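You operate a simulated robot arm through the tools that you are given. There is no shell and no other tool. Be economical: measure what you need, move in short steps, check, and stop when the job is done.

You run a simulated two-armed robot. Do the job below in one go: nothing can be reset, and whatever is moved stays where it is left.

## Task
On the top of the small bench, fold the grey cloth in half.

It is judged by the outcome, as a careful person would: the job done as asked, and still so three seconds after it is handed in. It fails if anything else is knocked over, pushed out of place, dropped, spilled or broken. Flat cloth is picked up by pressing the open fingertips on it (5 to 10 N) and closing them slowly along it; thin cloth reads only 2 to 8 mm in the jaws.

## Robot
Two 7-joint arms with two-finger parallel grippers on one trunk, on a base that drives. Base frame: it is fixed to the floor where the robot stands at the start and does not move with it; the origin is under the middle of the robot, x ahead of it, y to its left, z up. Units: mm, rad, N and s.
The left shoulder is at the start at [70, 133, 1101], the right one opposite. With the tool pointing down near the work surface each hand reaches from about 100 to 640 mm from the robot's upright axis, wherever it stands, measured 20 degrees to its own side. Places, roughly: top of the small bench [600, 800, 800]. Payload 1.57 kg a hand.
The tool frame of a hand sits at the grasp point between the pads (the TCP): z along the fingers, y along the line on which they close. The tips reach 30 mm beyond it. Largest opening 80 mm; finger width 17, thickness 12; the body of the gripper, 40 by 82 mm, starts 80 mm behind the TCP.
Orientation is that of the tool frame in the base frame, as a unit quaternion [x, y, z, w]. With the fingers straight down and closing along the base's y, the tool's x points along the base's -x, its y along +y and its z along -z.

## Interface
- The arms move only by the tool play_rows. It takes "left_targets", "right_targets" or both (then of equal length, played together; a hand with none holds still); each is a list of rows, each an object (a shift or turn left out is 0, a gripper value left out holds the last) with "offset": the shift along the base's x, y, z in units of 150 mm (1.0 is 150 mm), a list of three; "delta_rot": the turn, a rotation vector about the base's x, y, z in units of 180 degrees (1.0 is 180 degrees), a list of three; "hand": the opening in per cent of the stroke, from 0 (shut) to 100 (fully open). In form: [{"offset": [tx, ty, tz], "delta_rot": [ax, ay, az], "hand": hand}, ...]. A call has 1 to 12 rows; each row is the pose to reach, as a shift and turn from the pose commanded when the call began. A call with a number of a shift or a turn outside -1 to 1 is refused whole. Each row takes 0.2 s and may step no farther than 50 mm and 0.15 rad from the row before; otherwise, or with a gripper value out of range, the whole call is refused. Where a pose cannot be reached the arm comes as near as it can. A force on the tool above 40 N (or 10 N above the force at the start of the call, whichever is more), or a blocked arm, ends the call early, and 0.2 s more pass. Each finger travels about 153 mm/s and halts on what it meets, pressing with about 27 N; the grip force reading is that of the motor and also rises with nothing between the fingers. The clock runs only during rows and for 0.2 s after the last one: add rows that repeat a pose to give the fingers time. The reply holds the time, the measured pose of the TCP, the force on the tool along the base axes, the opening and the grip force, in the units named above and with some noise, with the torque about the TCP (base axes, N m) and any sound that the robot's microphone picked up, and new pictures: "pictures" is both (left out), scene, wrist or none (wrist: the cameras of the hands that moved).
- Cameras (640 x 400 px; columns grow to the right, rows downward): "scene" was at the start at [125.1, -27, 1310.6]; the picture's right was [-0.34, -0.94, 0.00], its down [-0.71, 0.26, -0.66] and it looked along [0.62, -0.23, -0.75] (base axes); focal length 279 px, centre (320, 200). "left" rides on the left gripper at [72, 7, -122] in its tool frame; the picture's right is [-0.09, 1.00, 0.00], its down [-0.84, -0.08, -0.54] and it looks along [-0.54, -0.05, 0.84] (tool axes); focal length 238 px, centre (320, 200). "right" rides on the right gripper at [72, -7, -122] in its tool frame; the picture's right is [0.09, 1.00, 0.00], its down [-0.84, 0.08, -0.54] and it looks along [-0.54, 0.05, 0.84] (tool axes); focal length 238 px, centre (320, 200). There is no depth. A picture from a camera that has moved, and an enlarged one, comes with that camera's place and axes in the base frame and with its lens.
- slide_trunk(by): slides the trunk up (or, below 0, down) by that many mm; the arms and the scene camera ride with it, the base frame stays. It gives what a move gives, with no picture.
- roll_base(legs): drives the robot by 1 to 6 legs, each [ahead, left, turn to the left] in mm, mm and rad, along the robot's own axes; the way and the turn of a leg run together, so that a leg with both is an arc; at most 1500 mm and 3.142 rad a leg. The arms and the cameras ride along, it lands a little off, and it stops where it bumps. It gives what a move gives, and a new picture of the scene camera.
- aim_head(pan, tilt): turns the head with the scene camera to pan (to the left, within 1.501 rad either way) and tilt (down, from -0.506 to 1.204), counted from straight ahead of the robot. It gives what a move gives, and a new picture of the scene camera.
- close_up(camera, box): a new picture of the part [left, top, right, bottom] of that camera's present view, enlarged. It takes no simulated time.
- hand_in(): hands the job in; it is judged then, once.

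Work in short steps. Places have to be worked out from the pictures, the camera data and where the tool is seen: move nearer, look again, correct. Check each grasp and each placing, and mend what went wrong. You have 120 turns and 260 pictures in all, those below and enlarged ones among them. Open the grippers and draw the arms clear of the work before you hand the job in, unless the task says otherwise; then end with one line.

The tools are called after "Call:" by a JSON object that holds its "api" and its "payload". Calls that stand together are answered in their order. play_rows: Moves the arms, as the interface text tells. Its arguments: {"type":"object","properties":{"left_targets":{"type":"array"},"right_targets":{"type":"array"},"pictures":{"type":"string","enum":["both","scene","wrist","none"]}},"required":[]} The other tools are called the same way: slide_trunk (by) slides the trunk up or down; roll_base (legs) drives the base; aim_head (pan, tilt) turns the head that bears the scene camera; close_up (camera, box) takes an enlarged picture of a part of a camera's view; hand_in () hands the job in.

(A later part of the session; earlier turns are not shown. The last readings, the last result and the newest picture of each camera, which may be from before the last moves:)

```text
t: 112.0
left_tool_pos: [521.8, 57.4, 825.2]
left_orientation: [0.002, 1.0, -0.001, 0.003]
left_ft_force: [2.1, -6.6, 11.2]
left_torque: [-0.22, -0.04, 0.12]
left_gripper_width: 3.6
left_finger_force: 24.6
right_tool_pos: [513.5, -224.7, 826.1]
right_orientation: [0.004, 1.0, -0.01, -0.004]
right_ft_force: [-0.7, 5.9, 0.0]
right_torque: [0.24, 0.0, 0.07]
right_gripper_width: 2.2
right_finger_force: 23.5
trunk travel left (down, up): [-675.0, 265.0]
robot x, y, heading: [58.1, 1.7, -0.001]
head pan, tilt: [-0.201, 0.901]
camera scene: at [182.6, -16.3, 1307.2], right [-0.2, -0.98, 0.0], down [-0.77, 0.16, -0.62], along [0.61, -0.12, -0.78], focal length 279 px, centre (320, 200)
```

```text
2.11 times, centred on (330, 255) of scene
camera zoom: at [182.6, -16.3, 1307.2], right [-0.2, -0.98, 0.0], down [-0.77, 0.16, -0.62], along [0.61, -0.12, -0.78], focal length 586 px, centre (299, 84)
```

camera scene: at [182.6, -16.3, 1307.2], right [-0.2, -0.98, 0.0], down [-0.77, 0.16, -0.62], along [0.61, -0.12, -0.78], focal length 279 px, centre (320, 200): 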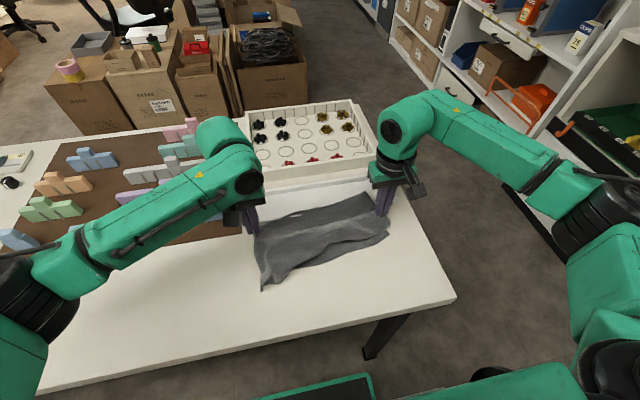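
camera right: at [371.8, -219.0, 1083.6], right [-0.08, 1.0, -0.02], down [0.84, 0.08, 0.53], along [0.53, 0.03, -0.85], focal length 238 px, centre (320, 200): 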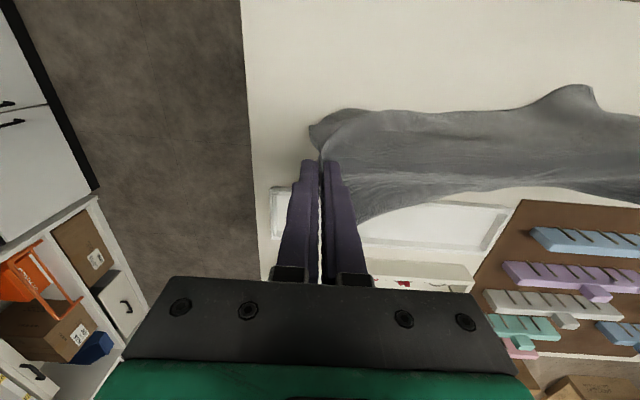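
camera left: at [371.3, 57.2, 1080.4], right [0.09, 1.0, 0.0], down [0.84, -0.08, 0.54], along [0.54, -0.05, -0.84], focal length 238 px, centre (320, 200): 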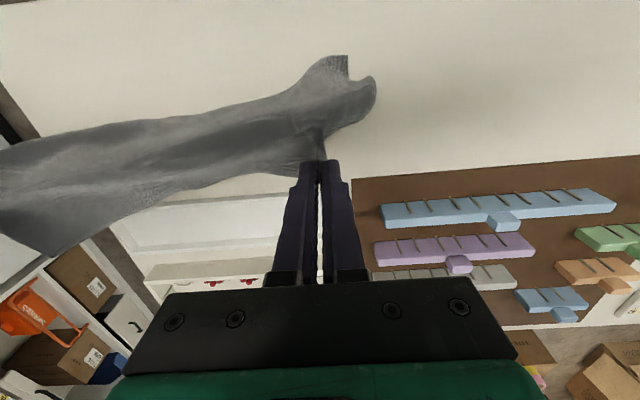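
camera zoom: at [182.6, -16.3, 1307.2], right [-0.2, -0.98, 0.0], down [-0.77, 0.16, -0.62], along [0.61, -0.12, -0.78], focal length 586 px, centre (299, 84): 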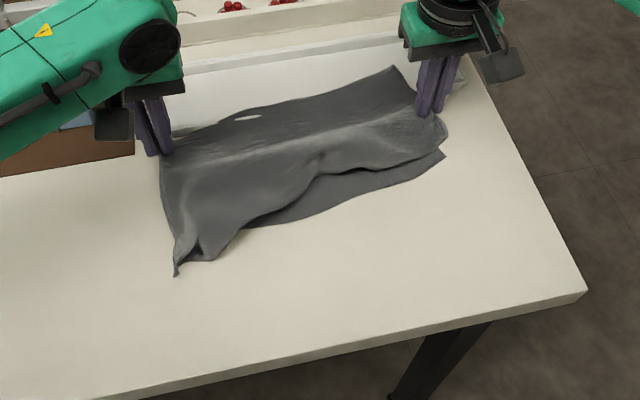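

The hem slid forward and rumpled, and the strip behind the hands lies on the tray rim. I lift again at once; next time I'll lay the other way (hem far, hands coming toward me), so dragging flattens it and I can fold directly from there.

Call:
{"api": "play_rows", "payload": {"left_targets": [{"offset": [-0.05, 0, 0.25]}, {"offset": [-0.1, 0, 0.5]}, {"offset": [-0.15, 0, 0.75]}, {"offset": [-0.2, 0, 1.0]}], "right_targets": [{"offset": [-0.02, 0, 0.25]}, {"offset": [-0.05, 0, 0.5]}, {"offset": [-0.1, 0, 0.75]}, {"offset": [-0.15, 0, 1.0]}], "pictures": "none"}}

Call:
{"api": "play_rows", "payload": {"left_targets": [{"offset": [0, 0, 0.25]}, {"offset": [0, 0, 0.5]}, {"offset": [0, 0, 0.65]}, {"offset": [0, 0, 0.65]}], "right_targets": [{"offset": [0, 0, 0.25]}, {"offset": [0, 0, 0.5]}, {"offset": [0, 0, 0.65]}, {"offset": [0, 0, 0.65]}], "pictures": "scene"}}

Call:
{"api": "close_up", "payload": {"camera": "scene", "box": [200, 100, 440, 280]}}

```text
t: 113.0
left_tool_pos: [488.1, 57.2, 974.1]
left_orientation: [0.001, 1.0, 0.001, -0.001]
left_ft_force: [0.1, -7.4, 0.4]
left_torque: [-0.23, -0.04, 0.15]
left_gripper_width: 3.1
left_finger_force: 24.1
right_tool_pos: [490.6, -224.7, 977.8]
right_orientation: [0.005, 1.0, -0.011, -0.006]
right_ft_force: [-1.3, 7.7, -0.5]
right_torque: [0.27, -0.01, 0.07]
right_gripper_width: 2.0
right_finger_force: 23.5
trunk travel left (down, up): [-675.0, 265.0]
robot x, y, heading: [60.6, -1.6, -0.006]
head pan, tilt: [-0.201, 0.901]
```

```text
t: 114.0
left_tool_pos: [487.1, 57.5, 1071.6]
left_orientation: [0.002, 1.0, -0.001, -0.001]
left_ft_force: [1.4, -7.3, 0.3]
left_torque: [-0.21, -0.02, 0.16]
left_gripper_width: 2.9
left_finger_force: 24.4
right_tool_pos: [494.0, -222.9, 1075.8]
right_orientation: [0.005, 1.0, -0.009, -0.005]
right_ft_force: [-0.8, 7.2, -0.3]
right_torque: [0.19, 0.03, 0.05]
right_gripper_width: 2.0
right_finger_force: 24.0
trunk travel left (down, up): [-675.0, 265.0]
robot x, y, heading: [57.1, -0.4, -0.001]
head pan, tilt: [-0.201, 0.901]
camera scene: at [184.5, -15.9, 1306.6], right [-0.2, -0.98, 0.0], down [-0.77, 0.16, -0.62], along [0.61, -0.13, -0.78], focal length 279 px, centre (320, 200)
```

scene: 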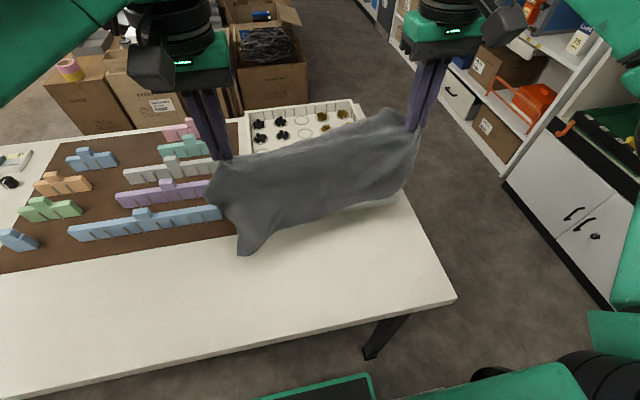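

```text
2.22 times, centred on (320, 190) of scene
camera zoom: at [184.5, -15.9, 1306.6], right [-0.2, -0.98, 0.0], down [-0.77, 0.16, -0.62], along [0.61, -0.13, -0.78], focal length 619 px, centre (320, 222)
```

zoom: 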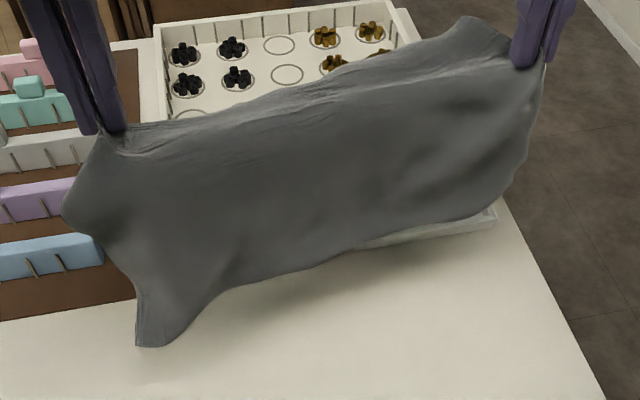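

The right hand actually holds the right edge ~90 mm below the far-right corner (its flap hangs behind). I lay the cloth with the hem far and hands arcing toward me, left longer than right, so it lies square with the flap on top for re-gripping.

Call:
{"api": "play_rows", "payload": {"left_targets": [{"offset": [0.133, 0, -0.067]}, {"offset": [0.133, 0, -0.2]}, {"offset": [0.133, 0, -0.2]}, {"offset": [-0.167, 0, -0.24]}, {"offset": [-0.45, 0, -0.33]}, {"offset": [-0.71, 0, -0.467]}, {"offset": [-0.94, 0, -0.66]}], "right_targets": [{"offset": [0.087, 0.04, -0.267]}, {"offset": [0.087, 0.08, -0.53]}, {"offset": [0.087, 0.08, -0.77]}, {"offset": [-0.107, 0.08, -0.793]}, {"offset": [-0.287, 0.08, -0.847]}, {"offset": [-0.46, 0.08, -0.94]}, {"offset": [-0.607, 0.08, -1.0]}], "pictures": "scene"}}

Call:
{"api": "play_rows", "payload": {"left_targets": [{"offset": [-0.187, 0, -0.233]}, {"offset": [-0.327, 0, -0.507]}, {"offset": [-0.407, 0, -0.79]}, {"offset": [-0.45, 0, -0.93]}, {"offset": [-0.53, 0, -0.96]}], "right_targets": [{"offset": [-0.12, 0, -0.2]}, {"offset": [-0.207, 0, -0.367]}, {"offset": [-0.26, 0, -0.573]}, {"offset": [-0.287, -0.04, -0.68]}, {"offset": [-0.37, -0.04, -0.68]}], "pictures": "scene"}}

Call:
{"api": "close_up", "payload": {"camera": "scene", "box": [200, 170, 460, 360]}}

```text
t: 115.6
left_tool_pos: [348.3, 58.5, 975.7]
left_orientation: [0.002, 1.0, -0.001, 0.001]
left_ft_force: [1.6, -7.3, -1.2]
left_torque: [-0.17, -0.14, 0.13]
left_gripper_width: 3.4
left_finger_force: 24.4
right_tool_pos: [400.6, -208.2, 925.3]
right_orientation: [0.005, 1.0, -0.01, -0.005]
right_ft_force: [-1.9, 7.6, 1.1]
right_torque: [0.28, 0.07, 0.08]
right_gripper_width: 2.1
right_finger_force: 23.6
trunk travel left (down, up): [-675.0, 265.0]
robot x, y, heading: [56.8, 2.8, -0.002]
head pan, tilt: [-0.201, 0.901]
camera scene: at [182.4, -15.5, 1306.9], right [-0.2, -0.98, 0.0], down [-0.77, 0.16, -0.62], along [0.61, -0.13, -0.78], focal length 279 px, centre (320, 200)
```

scene: 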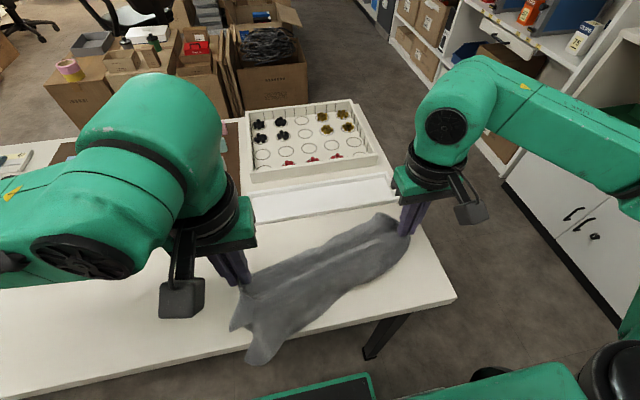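

```text
t: 116.9
left_tool_pos: [311.5, 26.0, 811.2]
left_orientation: [0.002, 1.0, -0.004, 0.017]
left_ft_force: [-1.4, 0.0, 8.1]
left_torque: [0.0, 0.07, -0.02]
left_gripper_width: 2.6
left_finger_force: 24.4
left hand out of reach, approached as far as the arm can: row 1, 2, 3, 4, 5
right_tool_pos: [348.4, -218.4, 822.4]
right_orientation: [0.005, 1.0, -0.011, -0.004]
right_ft_force: [0.1, 0.4, 0.2]
right_torque: [0.03, -0.02, 0.0]
right_gripper_width: 1.9
right_finger_force: 23.2
trunk travel left (down, up): [-675.0, 265.0]
robot x, y, heading: [57.4, 0.7, 0.002]
head pan, tilt: [-0.201, 0.901]
stopped in row 5 (left hand): the force on the tool passed its limit at 70 N (the readings are from after the stop); the commanded pose is now the measured one
camera scene: at [180.8, -15.5, 1307.0], right [-0.2, -0.98, 0.0], down [-0.77, 0.16, -0.62], along [0.61, -0.13, -0.78], focal length 279 px, centre (320, 200)
```

scene: 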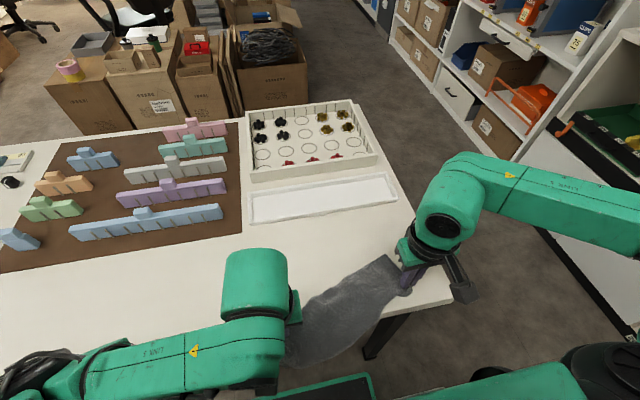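

```text
2.11 times, centred on (330, 265) of scene
camera zoom: at [180.8, -15.5, 1307.0], right [-0.2, -0.98, 0.0], down [-0.77, 0.16, -0.62], along [0.61, -0.13, -0.78], focal length 586 px, centre (299, 63)
```

zoom: 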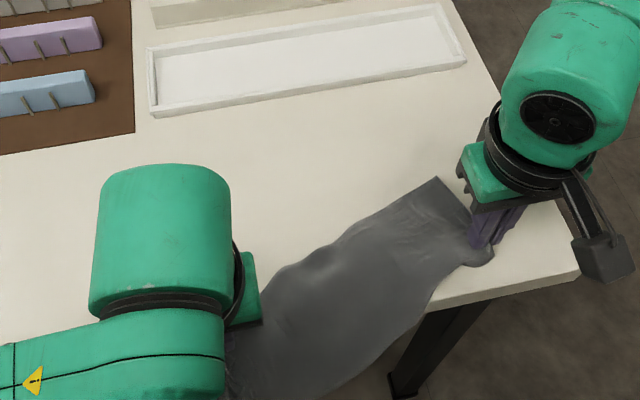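

The hem swung along and now hangs over the bench's front edge; the left hand bumped the bench top and stopped. That's actually useful: I now raise slightly and draw the cloth away from me over the edge, so it is pulled flat.

Call:
{"api": "play_rows", "payload": {"left_targets": [{"offset": [0, 0.02, 0.12]}, {"offset": [0.2, 0.07, 0.12]}, {"offset": [0.4, 0.12, 0.12]}, {"offset": [0.6, 0.16, 0.12]}, {"offset": [0.8, 0.2, 0.12]}], "right_targets": [{"offset": [0, 0, 0.03]}, {"offset": [0.1, -0.01, 0.04]}, {"offset": [0.2, -0.02, 0.04]}, {"offset": [0.3, -0.03, 0.04]}, {"offset": [0.4, -0.04, 0.04]}], "pictures": "none"}}

Call:
{"api": "play_rows", "payload": {"left_targets": [{"offset": [0.2, 0.02, 0]}, {"offset": [0.4, 0.02, 0]}, {"offset": [0.6, 0.02, 0]}], "right_targets": [{"offset": [0.1, 0, 0]}, {"offset": [0.2, 0, 0]}, {"offset": [0.25, 0, 0]}], "pictures": "scene"}}

Call:
{"api": "close_up", "payload": {"camera": "scene", "box": [200, 170, 460, 360]}}

```text
t: 118.1
left_tool_pos: [434.1, 53.3, 828.6]
left_orientation: [0.001, 1.0, -0.005, 0.015]
left_ft_force: [0.3, -2.0, 0.1]
left_torque: [-0.07, 0.01, -0.01]
left_gripper_width: 2.5
left_finger_force: 23.9
left hand out of reach, approached as far as the arm can: row 1
right_tool_pos: [412.5, -223.5, 826.9]
right_orientation: [0.004, 1.0, -0.011, -0.006]
right_ft_force: [-0.1, 1.2, 0.8]
right_torque: [0.05, 0.01, 0.01]
right_gripper_width: 2.0
right_finger_force: 23.1
trunk travel left (down, up): [-675.0, 265.0]
robot x, y, heading: [59.9, -3.7, 0.001]
head pan, tilt: [-0.201, 0.901]
```

```text
t: 118.9
left_tool_pos: [524.9, 58.3, 828.6]
left_orientation: [0.002, 1.0, -0.004, 0.015]
left_ft_force: [-0.7, -5.7, 0.9]
left_torque: [-0.19, 0.09, 0.0]
left_gripper_width: 2.6
left_finger_force: 23.7
right_tool_pos: [448.2, -223.2, 825.7]
right_orientation: [0.005, 1.0, -0.011, -0.007]
right_ft_force: [1.1, 5.6, -0.1]
right_torque: [0.17, -0.07, 0.04]
right_gripper_width: 1.9
right_finger_force: 23.6
trunk travel left (down, up): [-675.0, 265.0]
robot x, y, heading: [55.9, 0.2, -0.004]
head pan, tilt: [-0.201, 0.901]
camera scene: at [185.3, -16.3, 1306.5], right [-0.2, -0.98, 0.0], down [-0.77, 0.16, -0.62], along [0.61, -0.12, -0.78], focal length 279 px, centre (320, 200)
```

scene: 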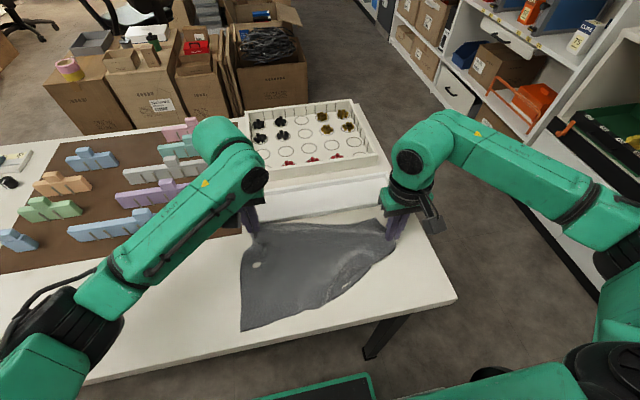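

```text
2.11 times, centred on (330, 265) of scene
camera zoom: at [185.3, -16.3, 1306.5], right [-0.2, -0.98, 0.0], down [-0.77, 0.16, -0.62], along [0.61, -0.12, -0.78], focal length 586 px, centre (299, 63)
```

zoom: 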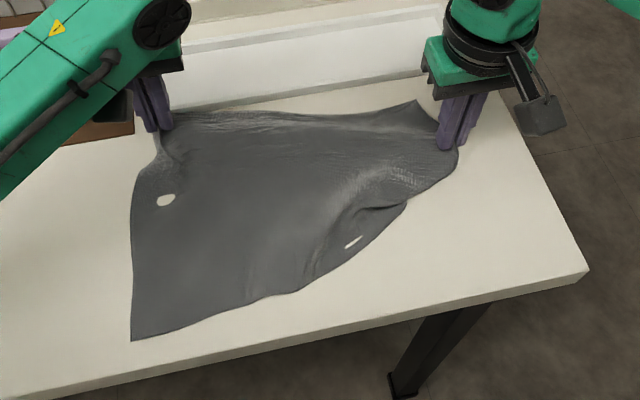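

Very good: it is now nearly flat; only the near-right corner seems tucked under. I lift the right hand, bring it toward me so that corner drops free, and draw it out again to its place.

Call:
{"api": "play_rows", "payload": {"right_targets": [{"offset": [-0.1, 0.03, 0.25]}, {"offset": [-0.25, 0.05, 0.5]}, {"offset": [-0.45, 0.05, 0.75]}, {"offset": [-0.65, 0.0, 0.9]}, {"offset": [-0.8, -0.05, 0.8]}, {"offset": [-0.88, -0.1, 0.55]}, {"offset": [-0.88, -0.12, 0.3]}, {"offset": [-0.7, -0.12, 0.1]}, {"offset": [-0.45, -0.1, 0.02]}, {"offset": [-0.2, -0.06, 0.0]}, {"offset": [0.05, -0.03, 0.0]}], "pictures": "scene"}}

Call:
{"api": "close_up", "payload": {"camera": "scene", "box": [200, 170, 460, 360]}}

```text
t: 121.3
left_tool_pos: [525.2, 58.0, 829.0]
left_orientation: [0.001, 1.0, -0.004, 0.015]
left_ft_force: [0.1, 0.0, 0.4]
left_torque: [-0.01, -0.01, -0.03]
left_gripper_width: 2.9
left_finger_force: 23.5
right_tool_pos: [454.9, -228.0, 827.1]
right_orientation: [0.005, 1.0, -0.012, -0.007]
right_ft_force: [0.1, -0.9, 0.0]
right_torque: [-0.02, 0.03, -0.02]
right_gripper_width: 0.2
right_finger_force: 21.9
trunk travel left (down, up): [-675.0, 265.0]
robot x, y, heading: [59.0, -1.1, -0.004]
head pan, tilt: [-0.201, 0.901]
camera scene: at [186.0, -15.5, 1306.5], right [-0.2, -0.98, 0.0], down [-0.77, 0.16, -0.62], along [0.61, -0.13, -0.78], focal length 279 px, centre (320, 200)
```

scene: 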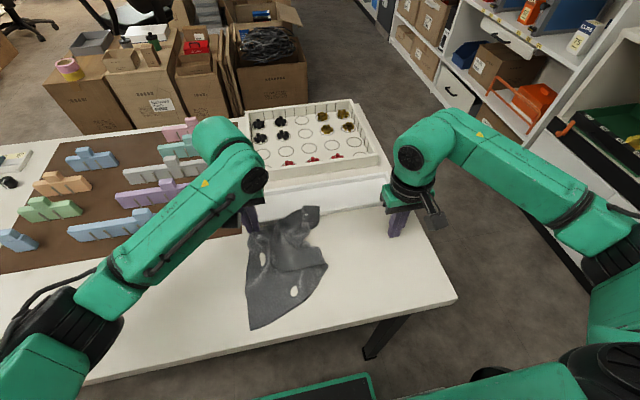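

```text
2.11 times, centred on (330, 265) of scene
camera zoom: at [186.0, -15.5, 1306.5], right [-0.2, -0.98, 0.0], down [-0.77, 0.16, -0.62], along [0.61, -0.13, -0.78], focal length 586 px, centre (299, 63)
```

zoom: 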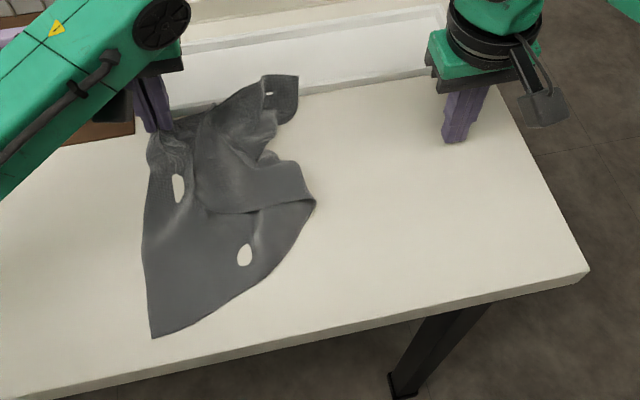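

The right grip slipped and a flap fell onto the tray's front rim. I lift the left hand and draw the cloth toward me to take it off the rim.

Call:
{"api": "play_rows", "payload": {"left_targets": [{"offset": [-0.1, 0, 0.3]}, {"offset": [-0.2, 0, 0.6]}, {"offset": [-0.3, 0, 0.9]}], "right_targets": [{"offset": [0, 0, 0.3], "hand": 50}, {"offset": [0, 0, 0.6]}, {"offset": [0, 0, 0.8]}], "pictures": "none"}}

Call:
{"api": "play_rows", "payload": {"left_targets": [{"offset": [-0.1, 0, 0.3]}, {"offset": [-0.2, 0, 0.6]}, {"offset": [-0.3, 0, 0.9]}, {"offset": [-0.35, 0, 1.0]}], "pictures": "both"}}

Call:
{"api": "close_up", "payload": {"camera": "scene", "box": [170, 70, 390, 290]}}

```text
t: 122.1
left_tool_pos: [477.6, 60.6, 964.0]
left_orientation: [-0.001, 1.0, -0.003, 0.016]
left_ft_force: [0.1, 0.0, 0.1]
left_torque: [0.01, -0.02, 0.02]
left_gripper_width: 2.5
left_finger_force: 23.9
right_tool_pos: [454.0, -229.7, 948.0]
right_orientation: [0.005, 1.0, -0.011, -0.006]
right_ft_force: [-0.1, -0.1, 0.1]
right_torque: [0.01, -0.03, -0.03]
right_gripper_width: 39.9
right_finger_force: 0.1
trunk travel left (down, up): [-675.0, 265.0]
robot x, y, heading: [55.2, -1.0, -0.008]
head pan, tilt: [-0.201, 0.901]
```

```text
t: 123.1
left_tool_pos: [426.6, 58.8, 1114.9]
left_orientation: [0.001, 1.0, -0.004, 0.014]
left_ft_force: [-0.3, 1.2, 0.6]
left_torque: [-0.04, -0.01, 0.02]
left_gripper_width: 2.7
left_finger_force: 24.1
right_tool_pos: [455.1, -229.3, 948.4]
right_orientation: [0.005, 1.0, -0.011, -0.007]
right_ft_force: [-0.3, 0.0, 0.9]
right_torque: [0.0, -0.01, -0.04]
right_gripper_width: 40.1
right_finger_force: 0.0
trunk travel left (down, up): [-675.0, 265.0]
robot x, y, heading: [61.3, 1.3, -0.001]
head pan, tilt: [-0.201, 0.901]
camera scene: at [184.1, -16.1, 1306.6], right [-0.2, -0.98, 0.0], down [-0.77, 0.16, -0.62], along [0.61, -0.12, -0.78], focal length 279 px, centre (320, 200)
camera left: at [349.9, 65.1, 1233.8], right [0.09, 1.0, 0.0], down [0.82, -0.07, 0.57], along [0.56, -0.06, -0.82], focal length 238 px, centre (320, 200)
```

scene: 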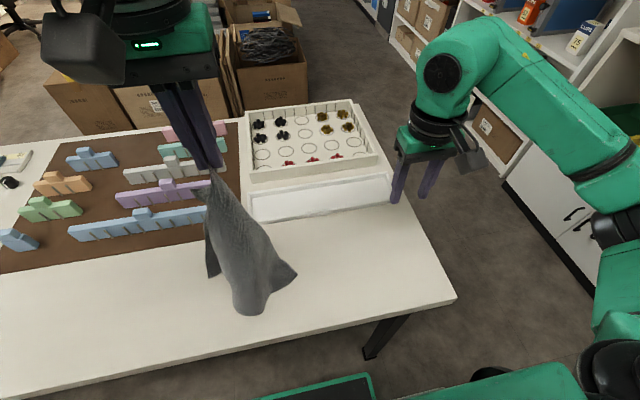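
left: 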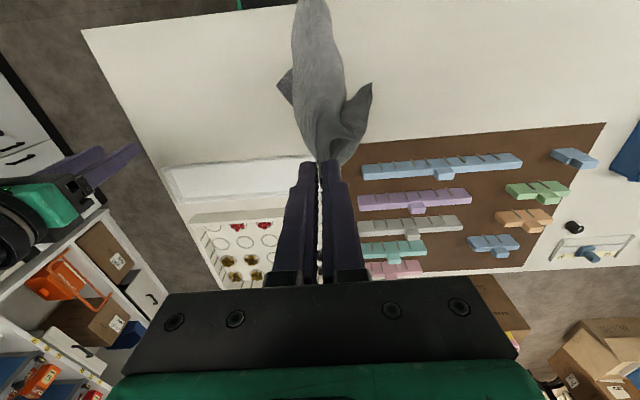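

```text
1.82 times, centred on (280, 180) of scene
camera zoom: at [184.1, -16.1, 1306.6], right [-0.2, -0.98, 0.0], down [-0.77, 0.16, -0.62], along [0.61, -0.12, -0.78], focal length 506 px, centre (393, 236)
```

zoom: 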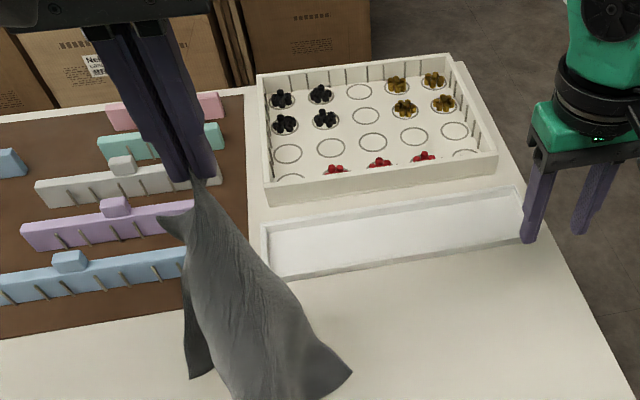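

Left still holds the far-left corner firmly. A corner tip (likely far-right) lies at ≈[419,−13]. I move the left hand left/down a bit to lay the cloth partly and bring the right hand over to view that corner.

Call:
{"api": "play_rows", "payload": {"left_targets": [{"offset": [0.05, 0.1, -0.2]}, {"offset": [0.1, 0.2, -0.4]}, {"offset": [0.15, 0.3, -0.6]}, {"offset": [0.2, 0.35, -0.8]}, {"offset": [0.2, 0.35, -0.95]}], "right_targets": [{"offset": [-0.05, 0.15, 0]}, {"offset": [-0.1, 0.3, 0]}, {"offset": [-0.15, 0.45, 0]}, {"offset": [-0.2, 0.6, 0]}, {"offset": [-0.25, 0.7, 0]}], "pictures": "both"}}

```text
t: 124.3
left_tool_pos: [455.0, 111.0, 973.8]
left_orientation: [0.0, 1.0, -0.003, 0.016]
left_ft_force: [-0.5, 0.5, -0.8]
left_torque: [0.01, -0.02, 0.01]
left_gripper_width: 2.6
left_finger_force: 24.5
right_tool_pos: [417.0, -121.9, 946.2]
right_orientation: [0.006, 1.0, -0.011, -0.005]
right_ft_force: [-0.5, 0.2, -0.1]
right_torque: [0.0, 0.01, -0.02]
right_gripper_width: 40.2
right_finger_force: 0.0
trunk travel left (down, up): [-675.0, 265.0]
robot x, y, heading: [61.5, -0.7, -0.002]
head pan, tilt: [-0.201, 0.901]
camera scene: at [184.5, -15.6, 1306.7], right [-0.2, -0.98, 0.0], down [-0.77, 0.16, -0.62], along [0.61, -0.13, -0.78], focal length 279 px, centre (320, 200)
camera right: at [347.1, -125.5, 1068.4], right [-0.08, 1.0, -0.02], down [0.84, 0.08, 0.53], along [0.53, 0.02, -0.85], focal length 238 px, centre (320, 200)
camera left: at [380.0, 118.5, 1092.3], right [0.09, 1.0, 0.0], down [0.82, -0.07, 0.57], along [0.57, -0.06, -0.82], focal length 238 px, centre (320, 200)
```

scene: 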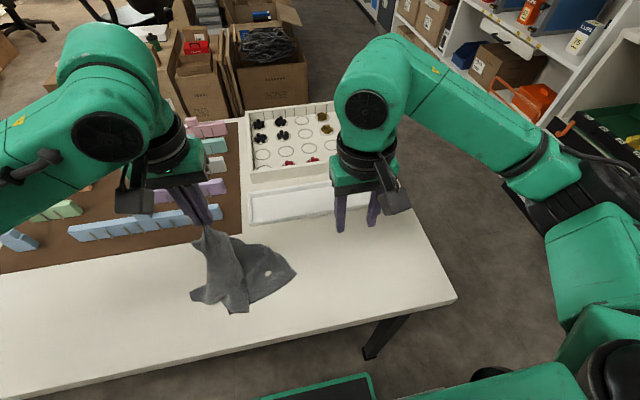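
right: 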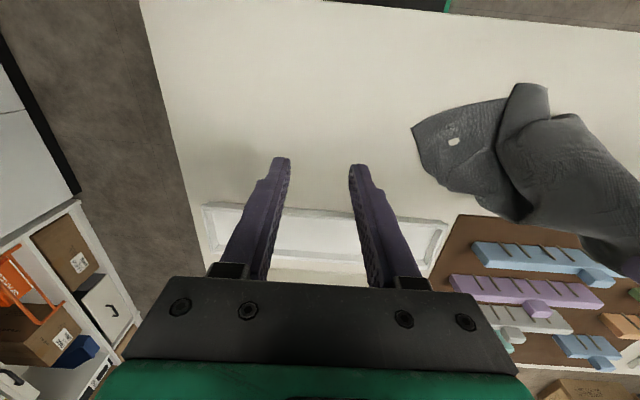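
left: 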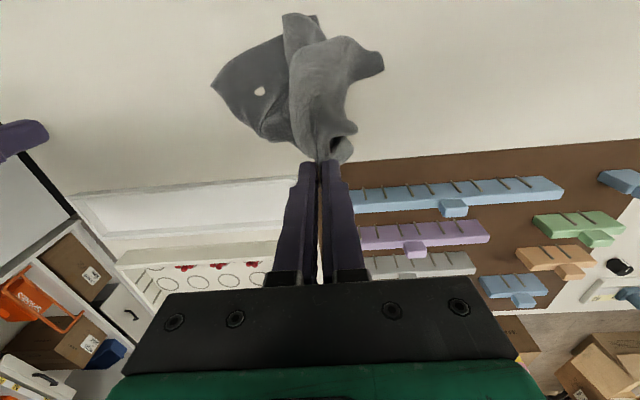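

The tip at [418,−17] lies flat, single-layered. I move the right hand to pinch there: centre ≈[425,14], pressing firmly.

Call:
{"api": "play_rows", "payload": {"right_targets": [{"offset": [0.02, 0.2, -0.2], "hand": 55}, {"offset": [0.04, 0.4, -0.4]}, {"offset": [0.05, 0.6, -0.6]}, {"offset": [0.05, 0.8, -0.75]}, {"offset": [0.05, 0.91, -0.85]}], "pictures": "none"}}

Call:
{"api": "close_up", "payload": {"camera": "right", "box": [200, 80, 440, 240]}}

```text
t: 125.5
left_tool_pos: [456.2, 111.4, 974.0]
left_orientation: [0.001, 1.0, -0.003, 0.015]
left_ft_force: [0.3, -0.5, -0.2]
left_torque: [0.0, 0.01, 0.0]
left_gripper_width: 2.6
left_finger_force: 24.3
right_tool_pos: [425.3, 13.9, 817.8]
right_orientation: [0.005, 1.0, -0.012, -0.006]
right_ft_force: [0.4, 0.1, 0.5]
right_torque: [-0.04, 0.0, 0.03]
right_gripper_width: 44.2
right_finger_force: 0.2
trunk travel left (down, up): [-675.0, 265.0]
robot x, y, heading: [57.2, -1.7, -0.003]
head pan, tilt: [-0.201, 0.901]
```

```text
2.50 times, centred on (320, 160) of right
camera zoom: at [353.7, 10.8, 939.6], right [-0.08, 1.0, -0.02], down [0.84, 0.08, 0.53], along [0.53, 0.02, -0.85], focal length 596 px, centre (320, 300)
```

zoom: 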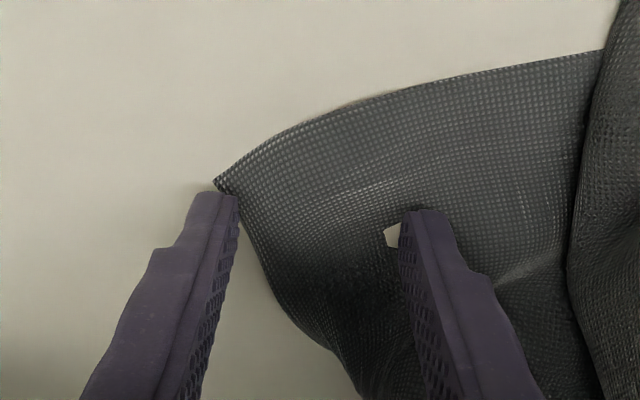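

Shift slightly so both tips are on cloth (−x 6, +y 8), press and close slowly.

Call:
{"api": "play_rows", "payload": {"right_targets": [{"offset": [-0.03, 0.07, 0]}, {"offset": [-0.03, 0.07, -0.04]}, {"offset": [-0.03, 0.07, -0.06]}, {"offset": [-0.03, 0.07, -0.062], "hand": 50}, {"offset": [-0.03, 0.07, -0.062], "hand": 44}, {"offset": [-0.03, 0.07, -0.062], "hand": 38}, {"offset": [-0.03, 0.07, -0.062], "hand": 32}, {"offset": [-0.03, 0.07, -0.062], "hand": 26}, {"offset": [-0.03, 0.07, -0.062], "hand": 19}, {"offset": [-0.03, 0.07, -0.062], "hand": 11}, {"offset": [-0.03, 0.07, -0.062], "hand": 0}, {"offset": [-0.03, 0.07, -0.062], "hand": 0}], "pictures": "none"}}

Call:
{"api": "close_up", "payload": {"camera": "right", "box": [200, 80, 440, 240]}}

```text
t: 128.1
left_tool_pos: [453.7, 112.0, 974.8]
left_orientation: [0.001, 1.0, -0.004, 0.016]
left_ft_force: [-0.2, -0.4, -0.5]
left_torque: [-0.03, 0.01, 0.02]
left_gripper_width: 2.4
left_finger_force: 23.5
right_tool_pos: [418.9, 23.6, 812.2]
right_orientation: [0.004, 1.0, -0.011, -0.005]
right_ft_force: [1.8, -1.3, 25.6]
right_torque: [0.11, -0.13, -0.01]
right_gripper_width: 2.6
right_finger_force: 23.8
trunk travel left (down, up): [-675.0, 265.0]
robot x, y, heading: [59.9, 0.9, -0.003]
head pan, tilt: [-0.201, 0.901]
```

```text
2.50 times, centred on (320, 160) of right
camera zoom: at [347.9, 20.0, 933.3], right [-0.08, 1.0, -0.02], down [0.84, 0.08, 0.53], along [0.53, 0.03, -0.85], focal length 596 px, centre (320, 300)
```

zoom: 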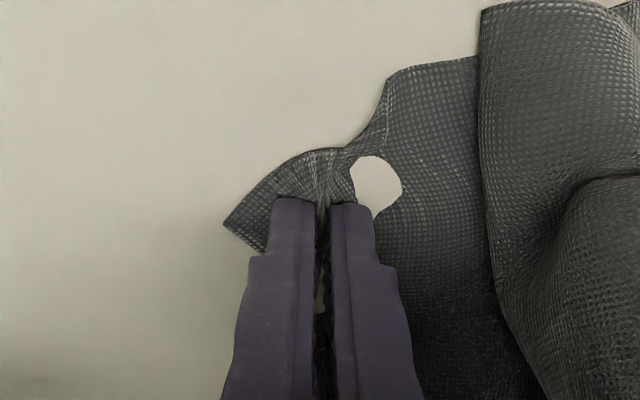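

Gripped 2.6 mm near the tip. Raise the right hand and draw it out to the right at equal height.

Call:
{"api": "play_rows", "payload": {"right_targets": [{"offset": [0, -0.05, 0.25]}, {"offset": [0.05, -0.2, 0.5]}, {"offset": [0.08, -0.4, 0.7]}, {"offset": [0.1, -0.6, 0.9]}, {"offset": [0.1, -0.85, 1.0]}, {"offset": [0.1, -1.0, 1.0]}], "left_targets": [{"offset": [0, 0, 0]}, {"offset": [0, 0, 0.1]}, {"offset": [-0.02, 0, 0.2]}, {"offset": [-0.05, 0, 0.3]}, {"offset": [-0.08, 0, 0.4]}, {"offset": [-0.1, 0, 0.5]}], "pictures": "scene"}}

Call:
{"api": "close_up", "payload": {"camera": "scene", "box": [170, 90, 430, 310]}}

```text
t: 129.5
left_tool_pos: [439.8, 109.8, 1047.6]
left_orientation: [0.001, 1.0, -0.004, 0.015]
left_ft_force: [-0.9, 0.3, 0.4]
left_torque: [-0.04, -0.02, 0.05]
left_gripper_width: 2.5
left_finger_force: 24.2
right_tool_pos: [434.9, -130.4, 960.2]
right_orientation: [0.005, 1.0, -0.01, -0.006]
right_ft_force: [-0.4, -0.4, -0.3]
right_torque: [0.0, 0.03, 0.02]
right_gripper_width: 2.7
right_finger_force: 24.3
trunk travel left (down, up): [-675.0, 265.0]
robot x, y, heading: [59.4, -3.4, -0.0]
head pan, tilt: [-0.201, 0.901]
camera scene: at [184.2, -16.8, 1306.6], right [-0.2, -0.98, 0.0], down [-0.77, 0.16, -0.62], along [0.61, -0.12, -0.78], focal length 279 px, centre (320, 200)
```

scene: 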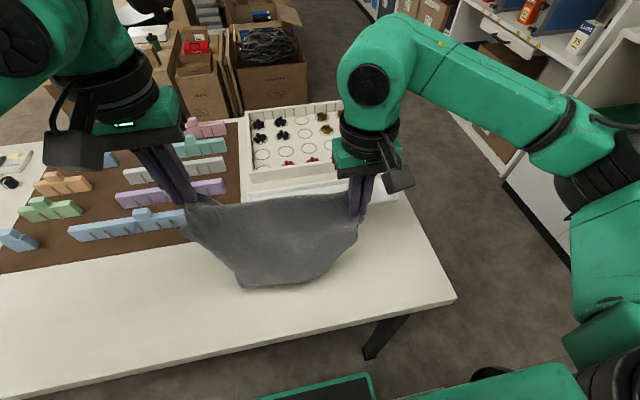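

```text
1.82 times, centred on (300, 200) of scene
camera zoom: at [184.2, -16.8, 1306.6], right [-0.2, -0.98, 0.0], down [-0.77, 0.16, -0.62], along [0.61, -0.12, -0.78], focal length 506 px, centre (356, 200)
```

zoom: 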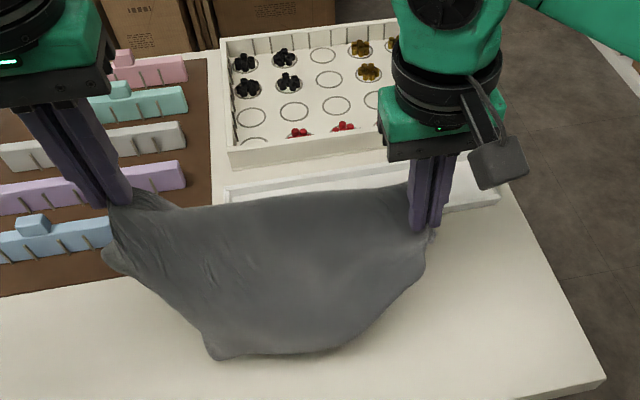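

Both corners are held along one edge. Level the hands and spread until lightly taut.

Call:
{"api": "play_rows", "payload": {"right_targets": [{"offset": [0, -0.1, 0.3]}, {"offset": [0, -0.2, 0.58]}, {"offset": [0, -0.28, 0.58]}, {"offset": [0, -0.28, 0.58]}], "pictures": "scene"}}

Call:
{"api": "close_up", "payload": {"camera": "scene", "box": [170, 90, 430, 310]}}

```text
t: 130.5
left_tool_pos: [440.2, 110.9, 1045.8]
left_orientation: [0.001, 1.0, -0.004, 0.014]
left_ft_force: [0.8, -0.1, -0.1]
left_torque: [-0.02, 0.0, -0.02]
left_gripper_width: 2.7
left_finger_force: 24.1
right_tool_pos: [435.6, -169.8, 1046.4]
right_orientation: [0.006, 1.0, -0.011, -0.006]
right_ft_force: [0.1, 0.1, -0.3]
right_torque: [0.0, -0.04, 0.01]
right_gripper_width: 2.4
right_finger_force: 24.1
trunk travel left (down, up): [-675.0, 265.0]
robot x, y, heading: [61.3, 3.6, -0.003]
head pan, tilt: [-0.201, 0.901]
camera scene: at [184.7, -15.7, 1306.6], right [-0.2, -0.98, 0.0], down [-0.77, 0.16, -0.62], along [0.61, -0.13, -0.78], focal length 279 px, centre (320, 200)
```

scene: 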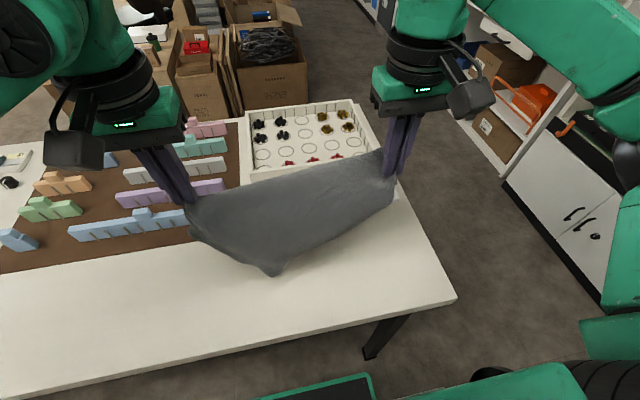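

```text
1.82 times, centred on (300, 200) of scene
camera zoom: at [184.7, -15.7, 1306.6], right [-0.2, -0.98, 0.0], down [-0.77, 0.16, -0.62], along [0.61, -0.13, -0.78], focal length 506 px, centre (356, 200)
```

zoom: 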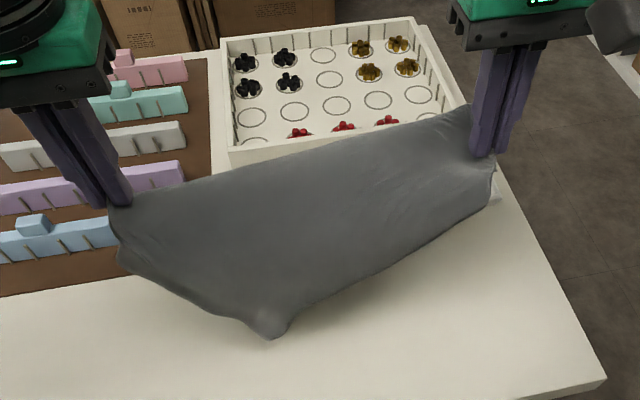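

The lower outline is a triangle, which suggests I hold opposite corners. I spread a bit more to test, and look from the wrist cameras.

Call:
{"api": "play_rows", "payload": {"right_targets": [{"offset": [0, -0.1, 0]}, {"offset": [0, -0.2, 0]}, {"offset": [0, -0.3, 0]}, {"offset": [0, -0.3, 0]}], "left_targets": [{}, {}, {}, {}], "pictures": "both"}}

```text
t: 131.5
left_tool_pos: [441.7, 110.5, 1047.0]
left_orientation: [0.001, 1.0, -0.004, 0.014]
left_ft_force: [1.0, -5.9, -0.1]
left_torque: [-0.21, 0.01, 0.04]
left_gripper_width: 2.7
left_finger_force: 24.4
right_tool_pos: [435.6, -214.8, 1046.6]
right_orientation: [0.005, 1.0, -0.011, -0.006]
right_ft_force: [-0.8, 5.5, 0.1]
right_torque: [0.21, 0.02, 0.03]
right_gripper_width: 3.0
right_finger_force: 24.5
trunk travel left (down, up): [-675.0, 265.0]
robot x, y, heading: [62.0, -0.9, 0.003]
head pan, tilt: [-0.201, 0.901]
camera scene: at [184.7, -15.7, 1306.6], right [-0.2, -0.98, 0.0], down [-0.77, 0.16, -0.62], along [0.61, -0.13, -0.78], focal length 279 px, centre (320, 200)
camera right: at [364.5, -218.0, 1168.8], right [-0.08, 1.0, -0.02], down [0.84, 0.08, 0.53], along [0.53, 0.03, -0.85], focal length 238 px, centre (320, 200)
camera left: at [365.0, 117.6, 1165.9], right [0.09, 1.0, -0.01], down [0.82, -0.07, 0.57], along [0.56, -0.06, -0.82], focal length 238 px, centre (320, 200)
```

scene: 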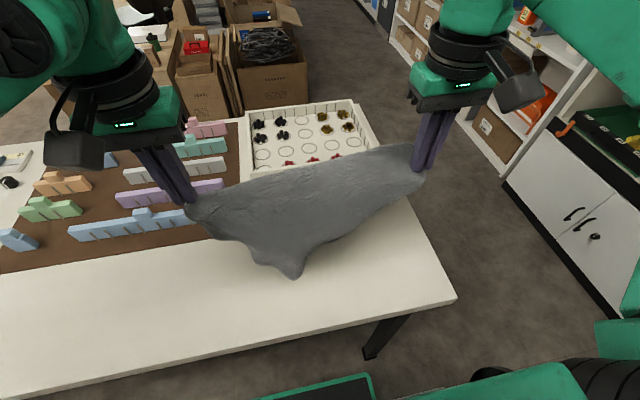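
right: 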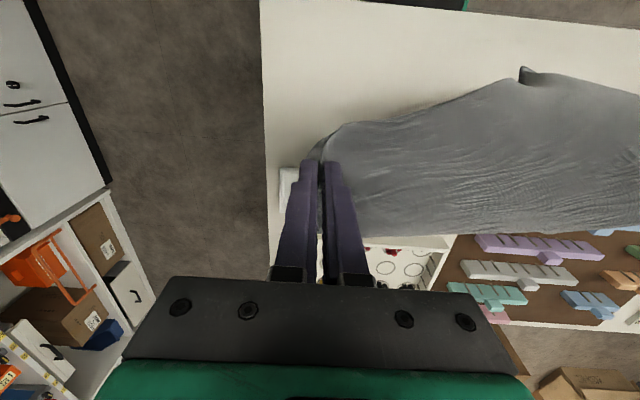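
left: 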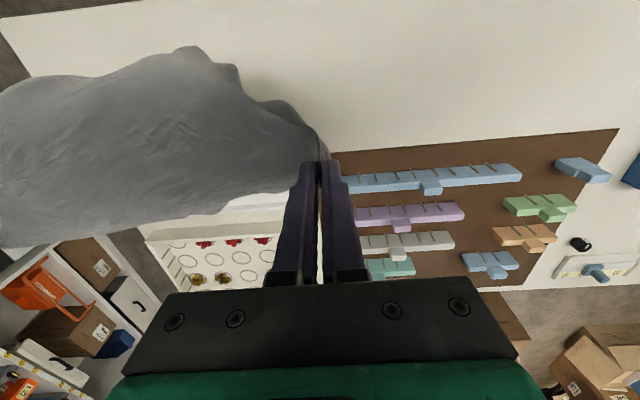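

At 325 mm apart it is taut with a triangular drape: I hold the diagonal (far-left and near-right). I lay it down moving away from me, so both free corners trail toward me; the far-right corner tip should then stick out near y≈−130, where I can re-grip it.

Call:
{"api": "play_rows", "payload": {"left_targets": [{"offset": [-0.05, 0, -0.2]}, {"offset": [0.0, 0, -0.4]}, {"offset": [0.15, 0, -0.6]}, {"offset": [0.3, 0, -0.8]}], "right_targets": [{"offset": [-0.05, 0.07, -0.2]}, {"offset": [0.0, 0.07, -0.4]}, {"offset": [0.15, 0.07, -0.6]}, {"offset": [0.3, 0.07, -0.8]}], "pictures": "none"}}

Call:
{"api": "play_rows", "payload": {"left_targets": [{"offset": [0.15, 0, -0.2]}, {"offset": [0.25, 0, -0.45]}, {"offset": [0.3, 0, -0.66]}], "right_targets": [{"offset": [0.15, 0, -0.2]}, {"offset": [0.25, 0, -0.45]}, {"offset": [0.3, 0, -0.67]}], "pictures": "none"}}

Call:
{"api": "close_up", "payload": {"camera": "scene", "box": [180, 160, 460, 360]}}

```text
t: 132.5
left_tool_pos: [485.2, 110.8, 924.7]
left_orientation: [0.001, 1.0, -0.004, 0.015]
left_ft_force: [-0.4, -4.2, -0.1]
left_torque: [-0.12, 0.0, 0.06]
left_gripper_width: 2.5
left_finger_force: 23.9
right_tool_pos: [481.4, -204.8, 927.1]
right_orientation: [0.005, 1.0, -0.012, -0.007]
right_ft_force: [0.1, 4.1, -0.4]
right_torque: [0.09, 0.01, 0.07]
right_gripper_width: 2.6
right_finger_force: 24.2
trunk travel left (down, up): [-675.0, 265.0]
robot x, y, heading: [58.3, -2.6, -0.003]
head pan, tilt: [-0.201, 0.901]
```

```text
t: 133.3
left_tool_pos: [529.1, 110.1, 830.1]
left_orientation: [0.001, 1.0, -0.003, 0.016]
left_ft_force: [0.3, -4.5, 0.1]
left_torque: [-0.16, 0.0, 0.03]
left_gripper_width: 2.5
left_finger_force: 24.0
right_tool_pos: [525.6, -206.4, 829.9]
right_orientation: [0.006, 1.0, -0.011, -0.004]
right_ft_force: [-1.5, 2.5, 7.6]
right_torque: [0.09, -0.09, 0.0]
right_gripper_width: 2.7
right_finger_force: 24.0
trunk travel left (down, up): [-675.0, 265.0]
robot x, y, heading: [57.0, 0.4, -0.004]
head pan, tilt: [-0.201, 0.901]
```

```text
2.00 times, centred on (320, 260) of scene
camera zoom: at [183.0, -15.7, 1307.1], right [-0.2, -0.98, 0.0], down [-0.77, 0.16, -0.62], along [0.61, -0.13, -0.78], focal length 557 px, centre (320, 80)
```

zoom: 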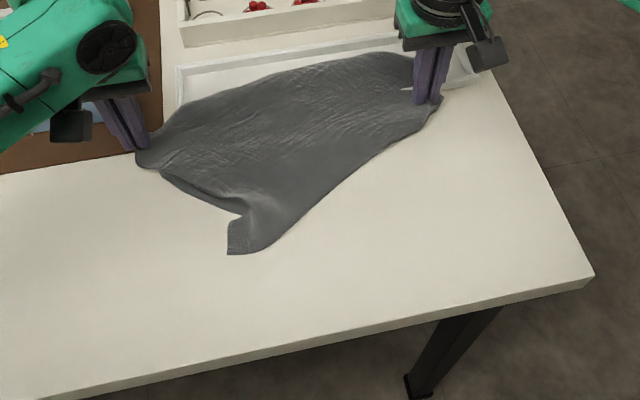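

The cloth is spread quite flat now: far-right part over the tray's rim, near-left tip toward me. I swing the hands (right toward me, left slightly right) so the rectangle squares up on the open bench and leaves the tray.

Call:
{"api": "play_rows", "payload": {"left_targets": [{"offset": [0, 0, 0.15]}, {"offset": [-0.03, -0.06, 0.15]}, {"offset": [-0.06, -0.12, 0.15]}, {"offset": [-0.1, -0.18, 0.12]}, {"offset": [-0.14, -0.24, 0.08]}], "right_targets": [{"offset": [-0.1, 0, 0.2]}, {"offset": [-0.35, 0, 0.25]}, {"offset": [-0.6, 0, 0.25]}, {"offset": [-0.8, 0, 0.2]}, {"offset": [-1.0, 0, 0.12]}], "pictures": "none"}}

Call:
{"api": "play_rows", "payload": {"left_targets": [{"offset": [0, -0.05, 0]}, {"offset": [0, -0.08, -0.05]}], "right_targets": [{"offset": [-0.2, 0, -0.05]}, {"offset": [-0.32, 0, -0.1]}], "pictures": "none"}}

Call:
{"api": "close_up", "payload": {"camera": "scene", "box": [180, 160, 460, 360]}}

```text
t: 134.5
left_tool_pos: [509.4, 74.3, 839.4]
left_orientation: [0.001, 1.0, -0.003, 0.016]
left_ft_force: [-2.3, -1.8, -0.3]
left_torque: [-0.08, 0.05, -0.03]
left_gripper_width: 2.9
left_finger_force: 25.0
right_tool_pos: [373.4, -202.5, 843.1]
right_orientation: [0.005, 1.0, -0.01, -0.006]
right_ft_force: [0.9, 2.6, 0.3]
right_torque: [0.04, -0.05, -0.04]
right_gripper_width: 2.9
right_finger_force: 23.6
trunk travel left (down, up): [-675.0, 265.0]
robot x, y, heading: [58.1, -1.0, 0.004]
head pan, tilt: [-0.201, 0.901]
```

```text
t: 135.1
left_tool_pos: [508.7, 62.5, 831.3]
left_orientation: [0.001, 1.0, -0.004, 0.014]
left_ft_force: [-3.5, -5.7, 0.6]
left_torque: [-0.21, 0.15, -0.04]
left_gripper_width: 2.8
left_finger_force: 24.1
right_tool_pos: [328.3, -202.7, 828.8]
right_orientation: [0.006, 1.0, -0.01, -0.005]
right_ft_force: [4.3, 5.5, 0.3]
right_torque: [0.14, -0.09, -0.11]
right_gripper_width: 2.5
right_finger_force: 23.6
trunk travel left (down, up): [-675.0, 265.0]
robot x, y, heading: [59.4, -1.9, -0.004]
head pan, tilt: [-0.201, 0.901]
```

```text
2.00 times, centred on (320, 260) of scene
camera zoom: at [184.3, -16.0, 1306.6], right [-0.2, -0.98, 0.0], down [-0.77, 0.16, -0.62], along [0.61, -0.12, -0.78], focal length 557 px, centre (320, 80)
```

zoom: 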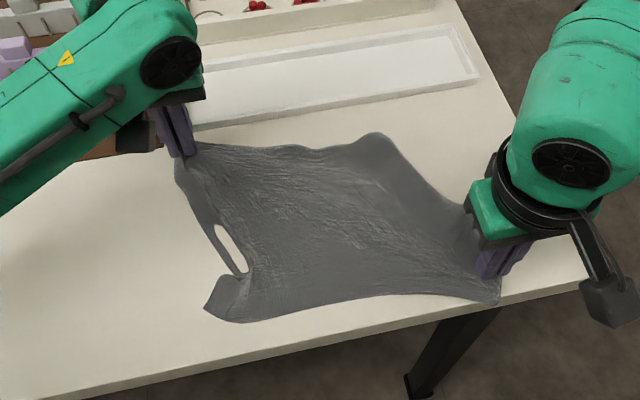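

Now it lies nearly square on open bench; only the far-right corner seems tucked under around [505,−142]. I release the near-right corner (spreading it), and take the right hand to that tucked spot.

Call:
{"api": "play_rows", "payload": {"right_targets": [{"offset": [0, 0, -0.1], "hand": 0}, {"offset": [0, 0, -0.11], "hand": 15}, {"offset": [0, 0, -0.11], "hand": 35}, {"offset": [0, 0, -0.11], "hand": 55}, {"offset": [0, 0, 0.1], "hand": 55}, {"offset": [0.25, 0.08, 0.25]}, {"offset": [0.55, 0.18, 0.25]}, {"offset": [0.85, 0.28, 0.25]}], "pictures": "none"}}

Call:
{"api": "play_rows", "payload": {"right_targets": [{"offset": [0.15, 0.03, -0.1]}, {"offset": [0.22, 0.05, -0.25]}], "pictures": "none"}}

Call:
{"api": "close_up", "payload": {"camera": "right", "box": [160, 40, 480, 240]}}

```text
t: 136.9
left_tool_pos: [511.1, 64.1, 830.4]
left_orientation: [0.001, 1.0, -0.004, 0.015]
left_ft_force: [0.7, -0.1, 0.5]
left_torque: [-0.02, -0.01, 0.02]
left_gripper_width: 2.3
left_finger_force: 24.0
right_tool_pos: [456.1, -160.3, 868.6]
right_orientation: [0.005, 1.0, -0.013, -0.006]
right_ft_force: [-0.2, -0.3, -0.8]
right_torque: [0.01, 0.05, 0.0]
right_gripper_width: 44.1
right_finger_force: 0.0
trunk travel left (down, up): [-675.0, 265.0]
robot x, y, heading: [55.6, 1.4, -0.001]
head pan, tilt: [-0.201, 0.901]
```

```text
t: 137.5
left_tool_pos: [510.5, 62.5, 830.9]
left_orientation: [0.0, 1.0, -0.003, 0.014]
left_ft_force: [0.2, 0.2, 0.6]
left_torque: [0.0, 0.02, 0.02]
left_gripper_width: 2.7
left_finger_force: 24.1
right_tool_pos: [488.2, -153.3, 829.9]
right_orientation: [0.004, 1.0, -0.012, -0.007]
right_ft_force: [0.3, 0.3, -0.8]
right_torque: [-0.03, 0.03, 0.0]
right_gripper_width: 43.9
right_finger_force: 0.1
trunk travel left (down, up): [-675.0, 265.0]
robot x, y, heading: [61.0, -2.8, -0.003]
head pan, tilt: [-0.201, 0.901]
```

```text
2.00 times, centred on (320, 140) of right
camera zoom: at [417.5, -156.9, 952.3], right [-0.08, 1.0, -0.02], down [0.84, 0.08, 0.53], along [0.53, 0.03, -0.85], focal length 477 px, centre (320, 320)
```

zoom: 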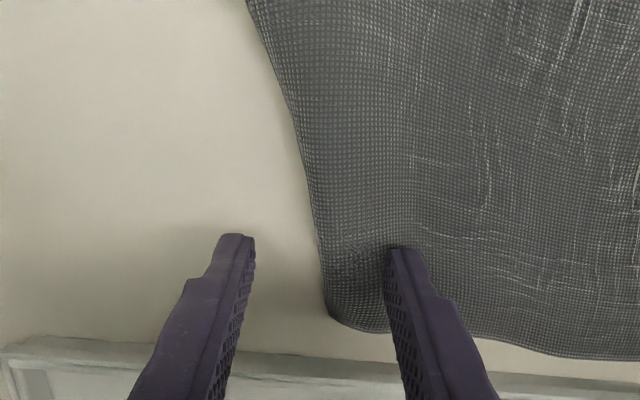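

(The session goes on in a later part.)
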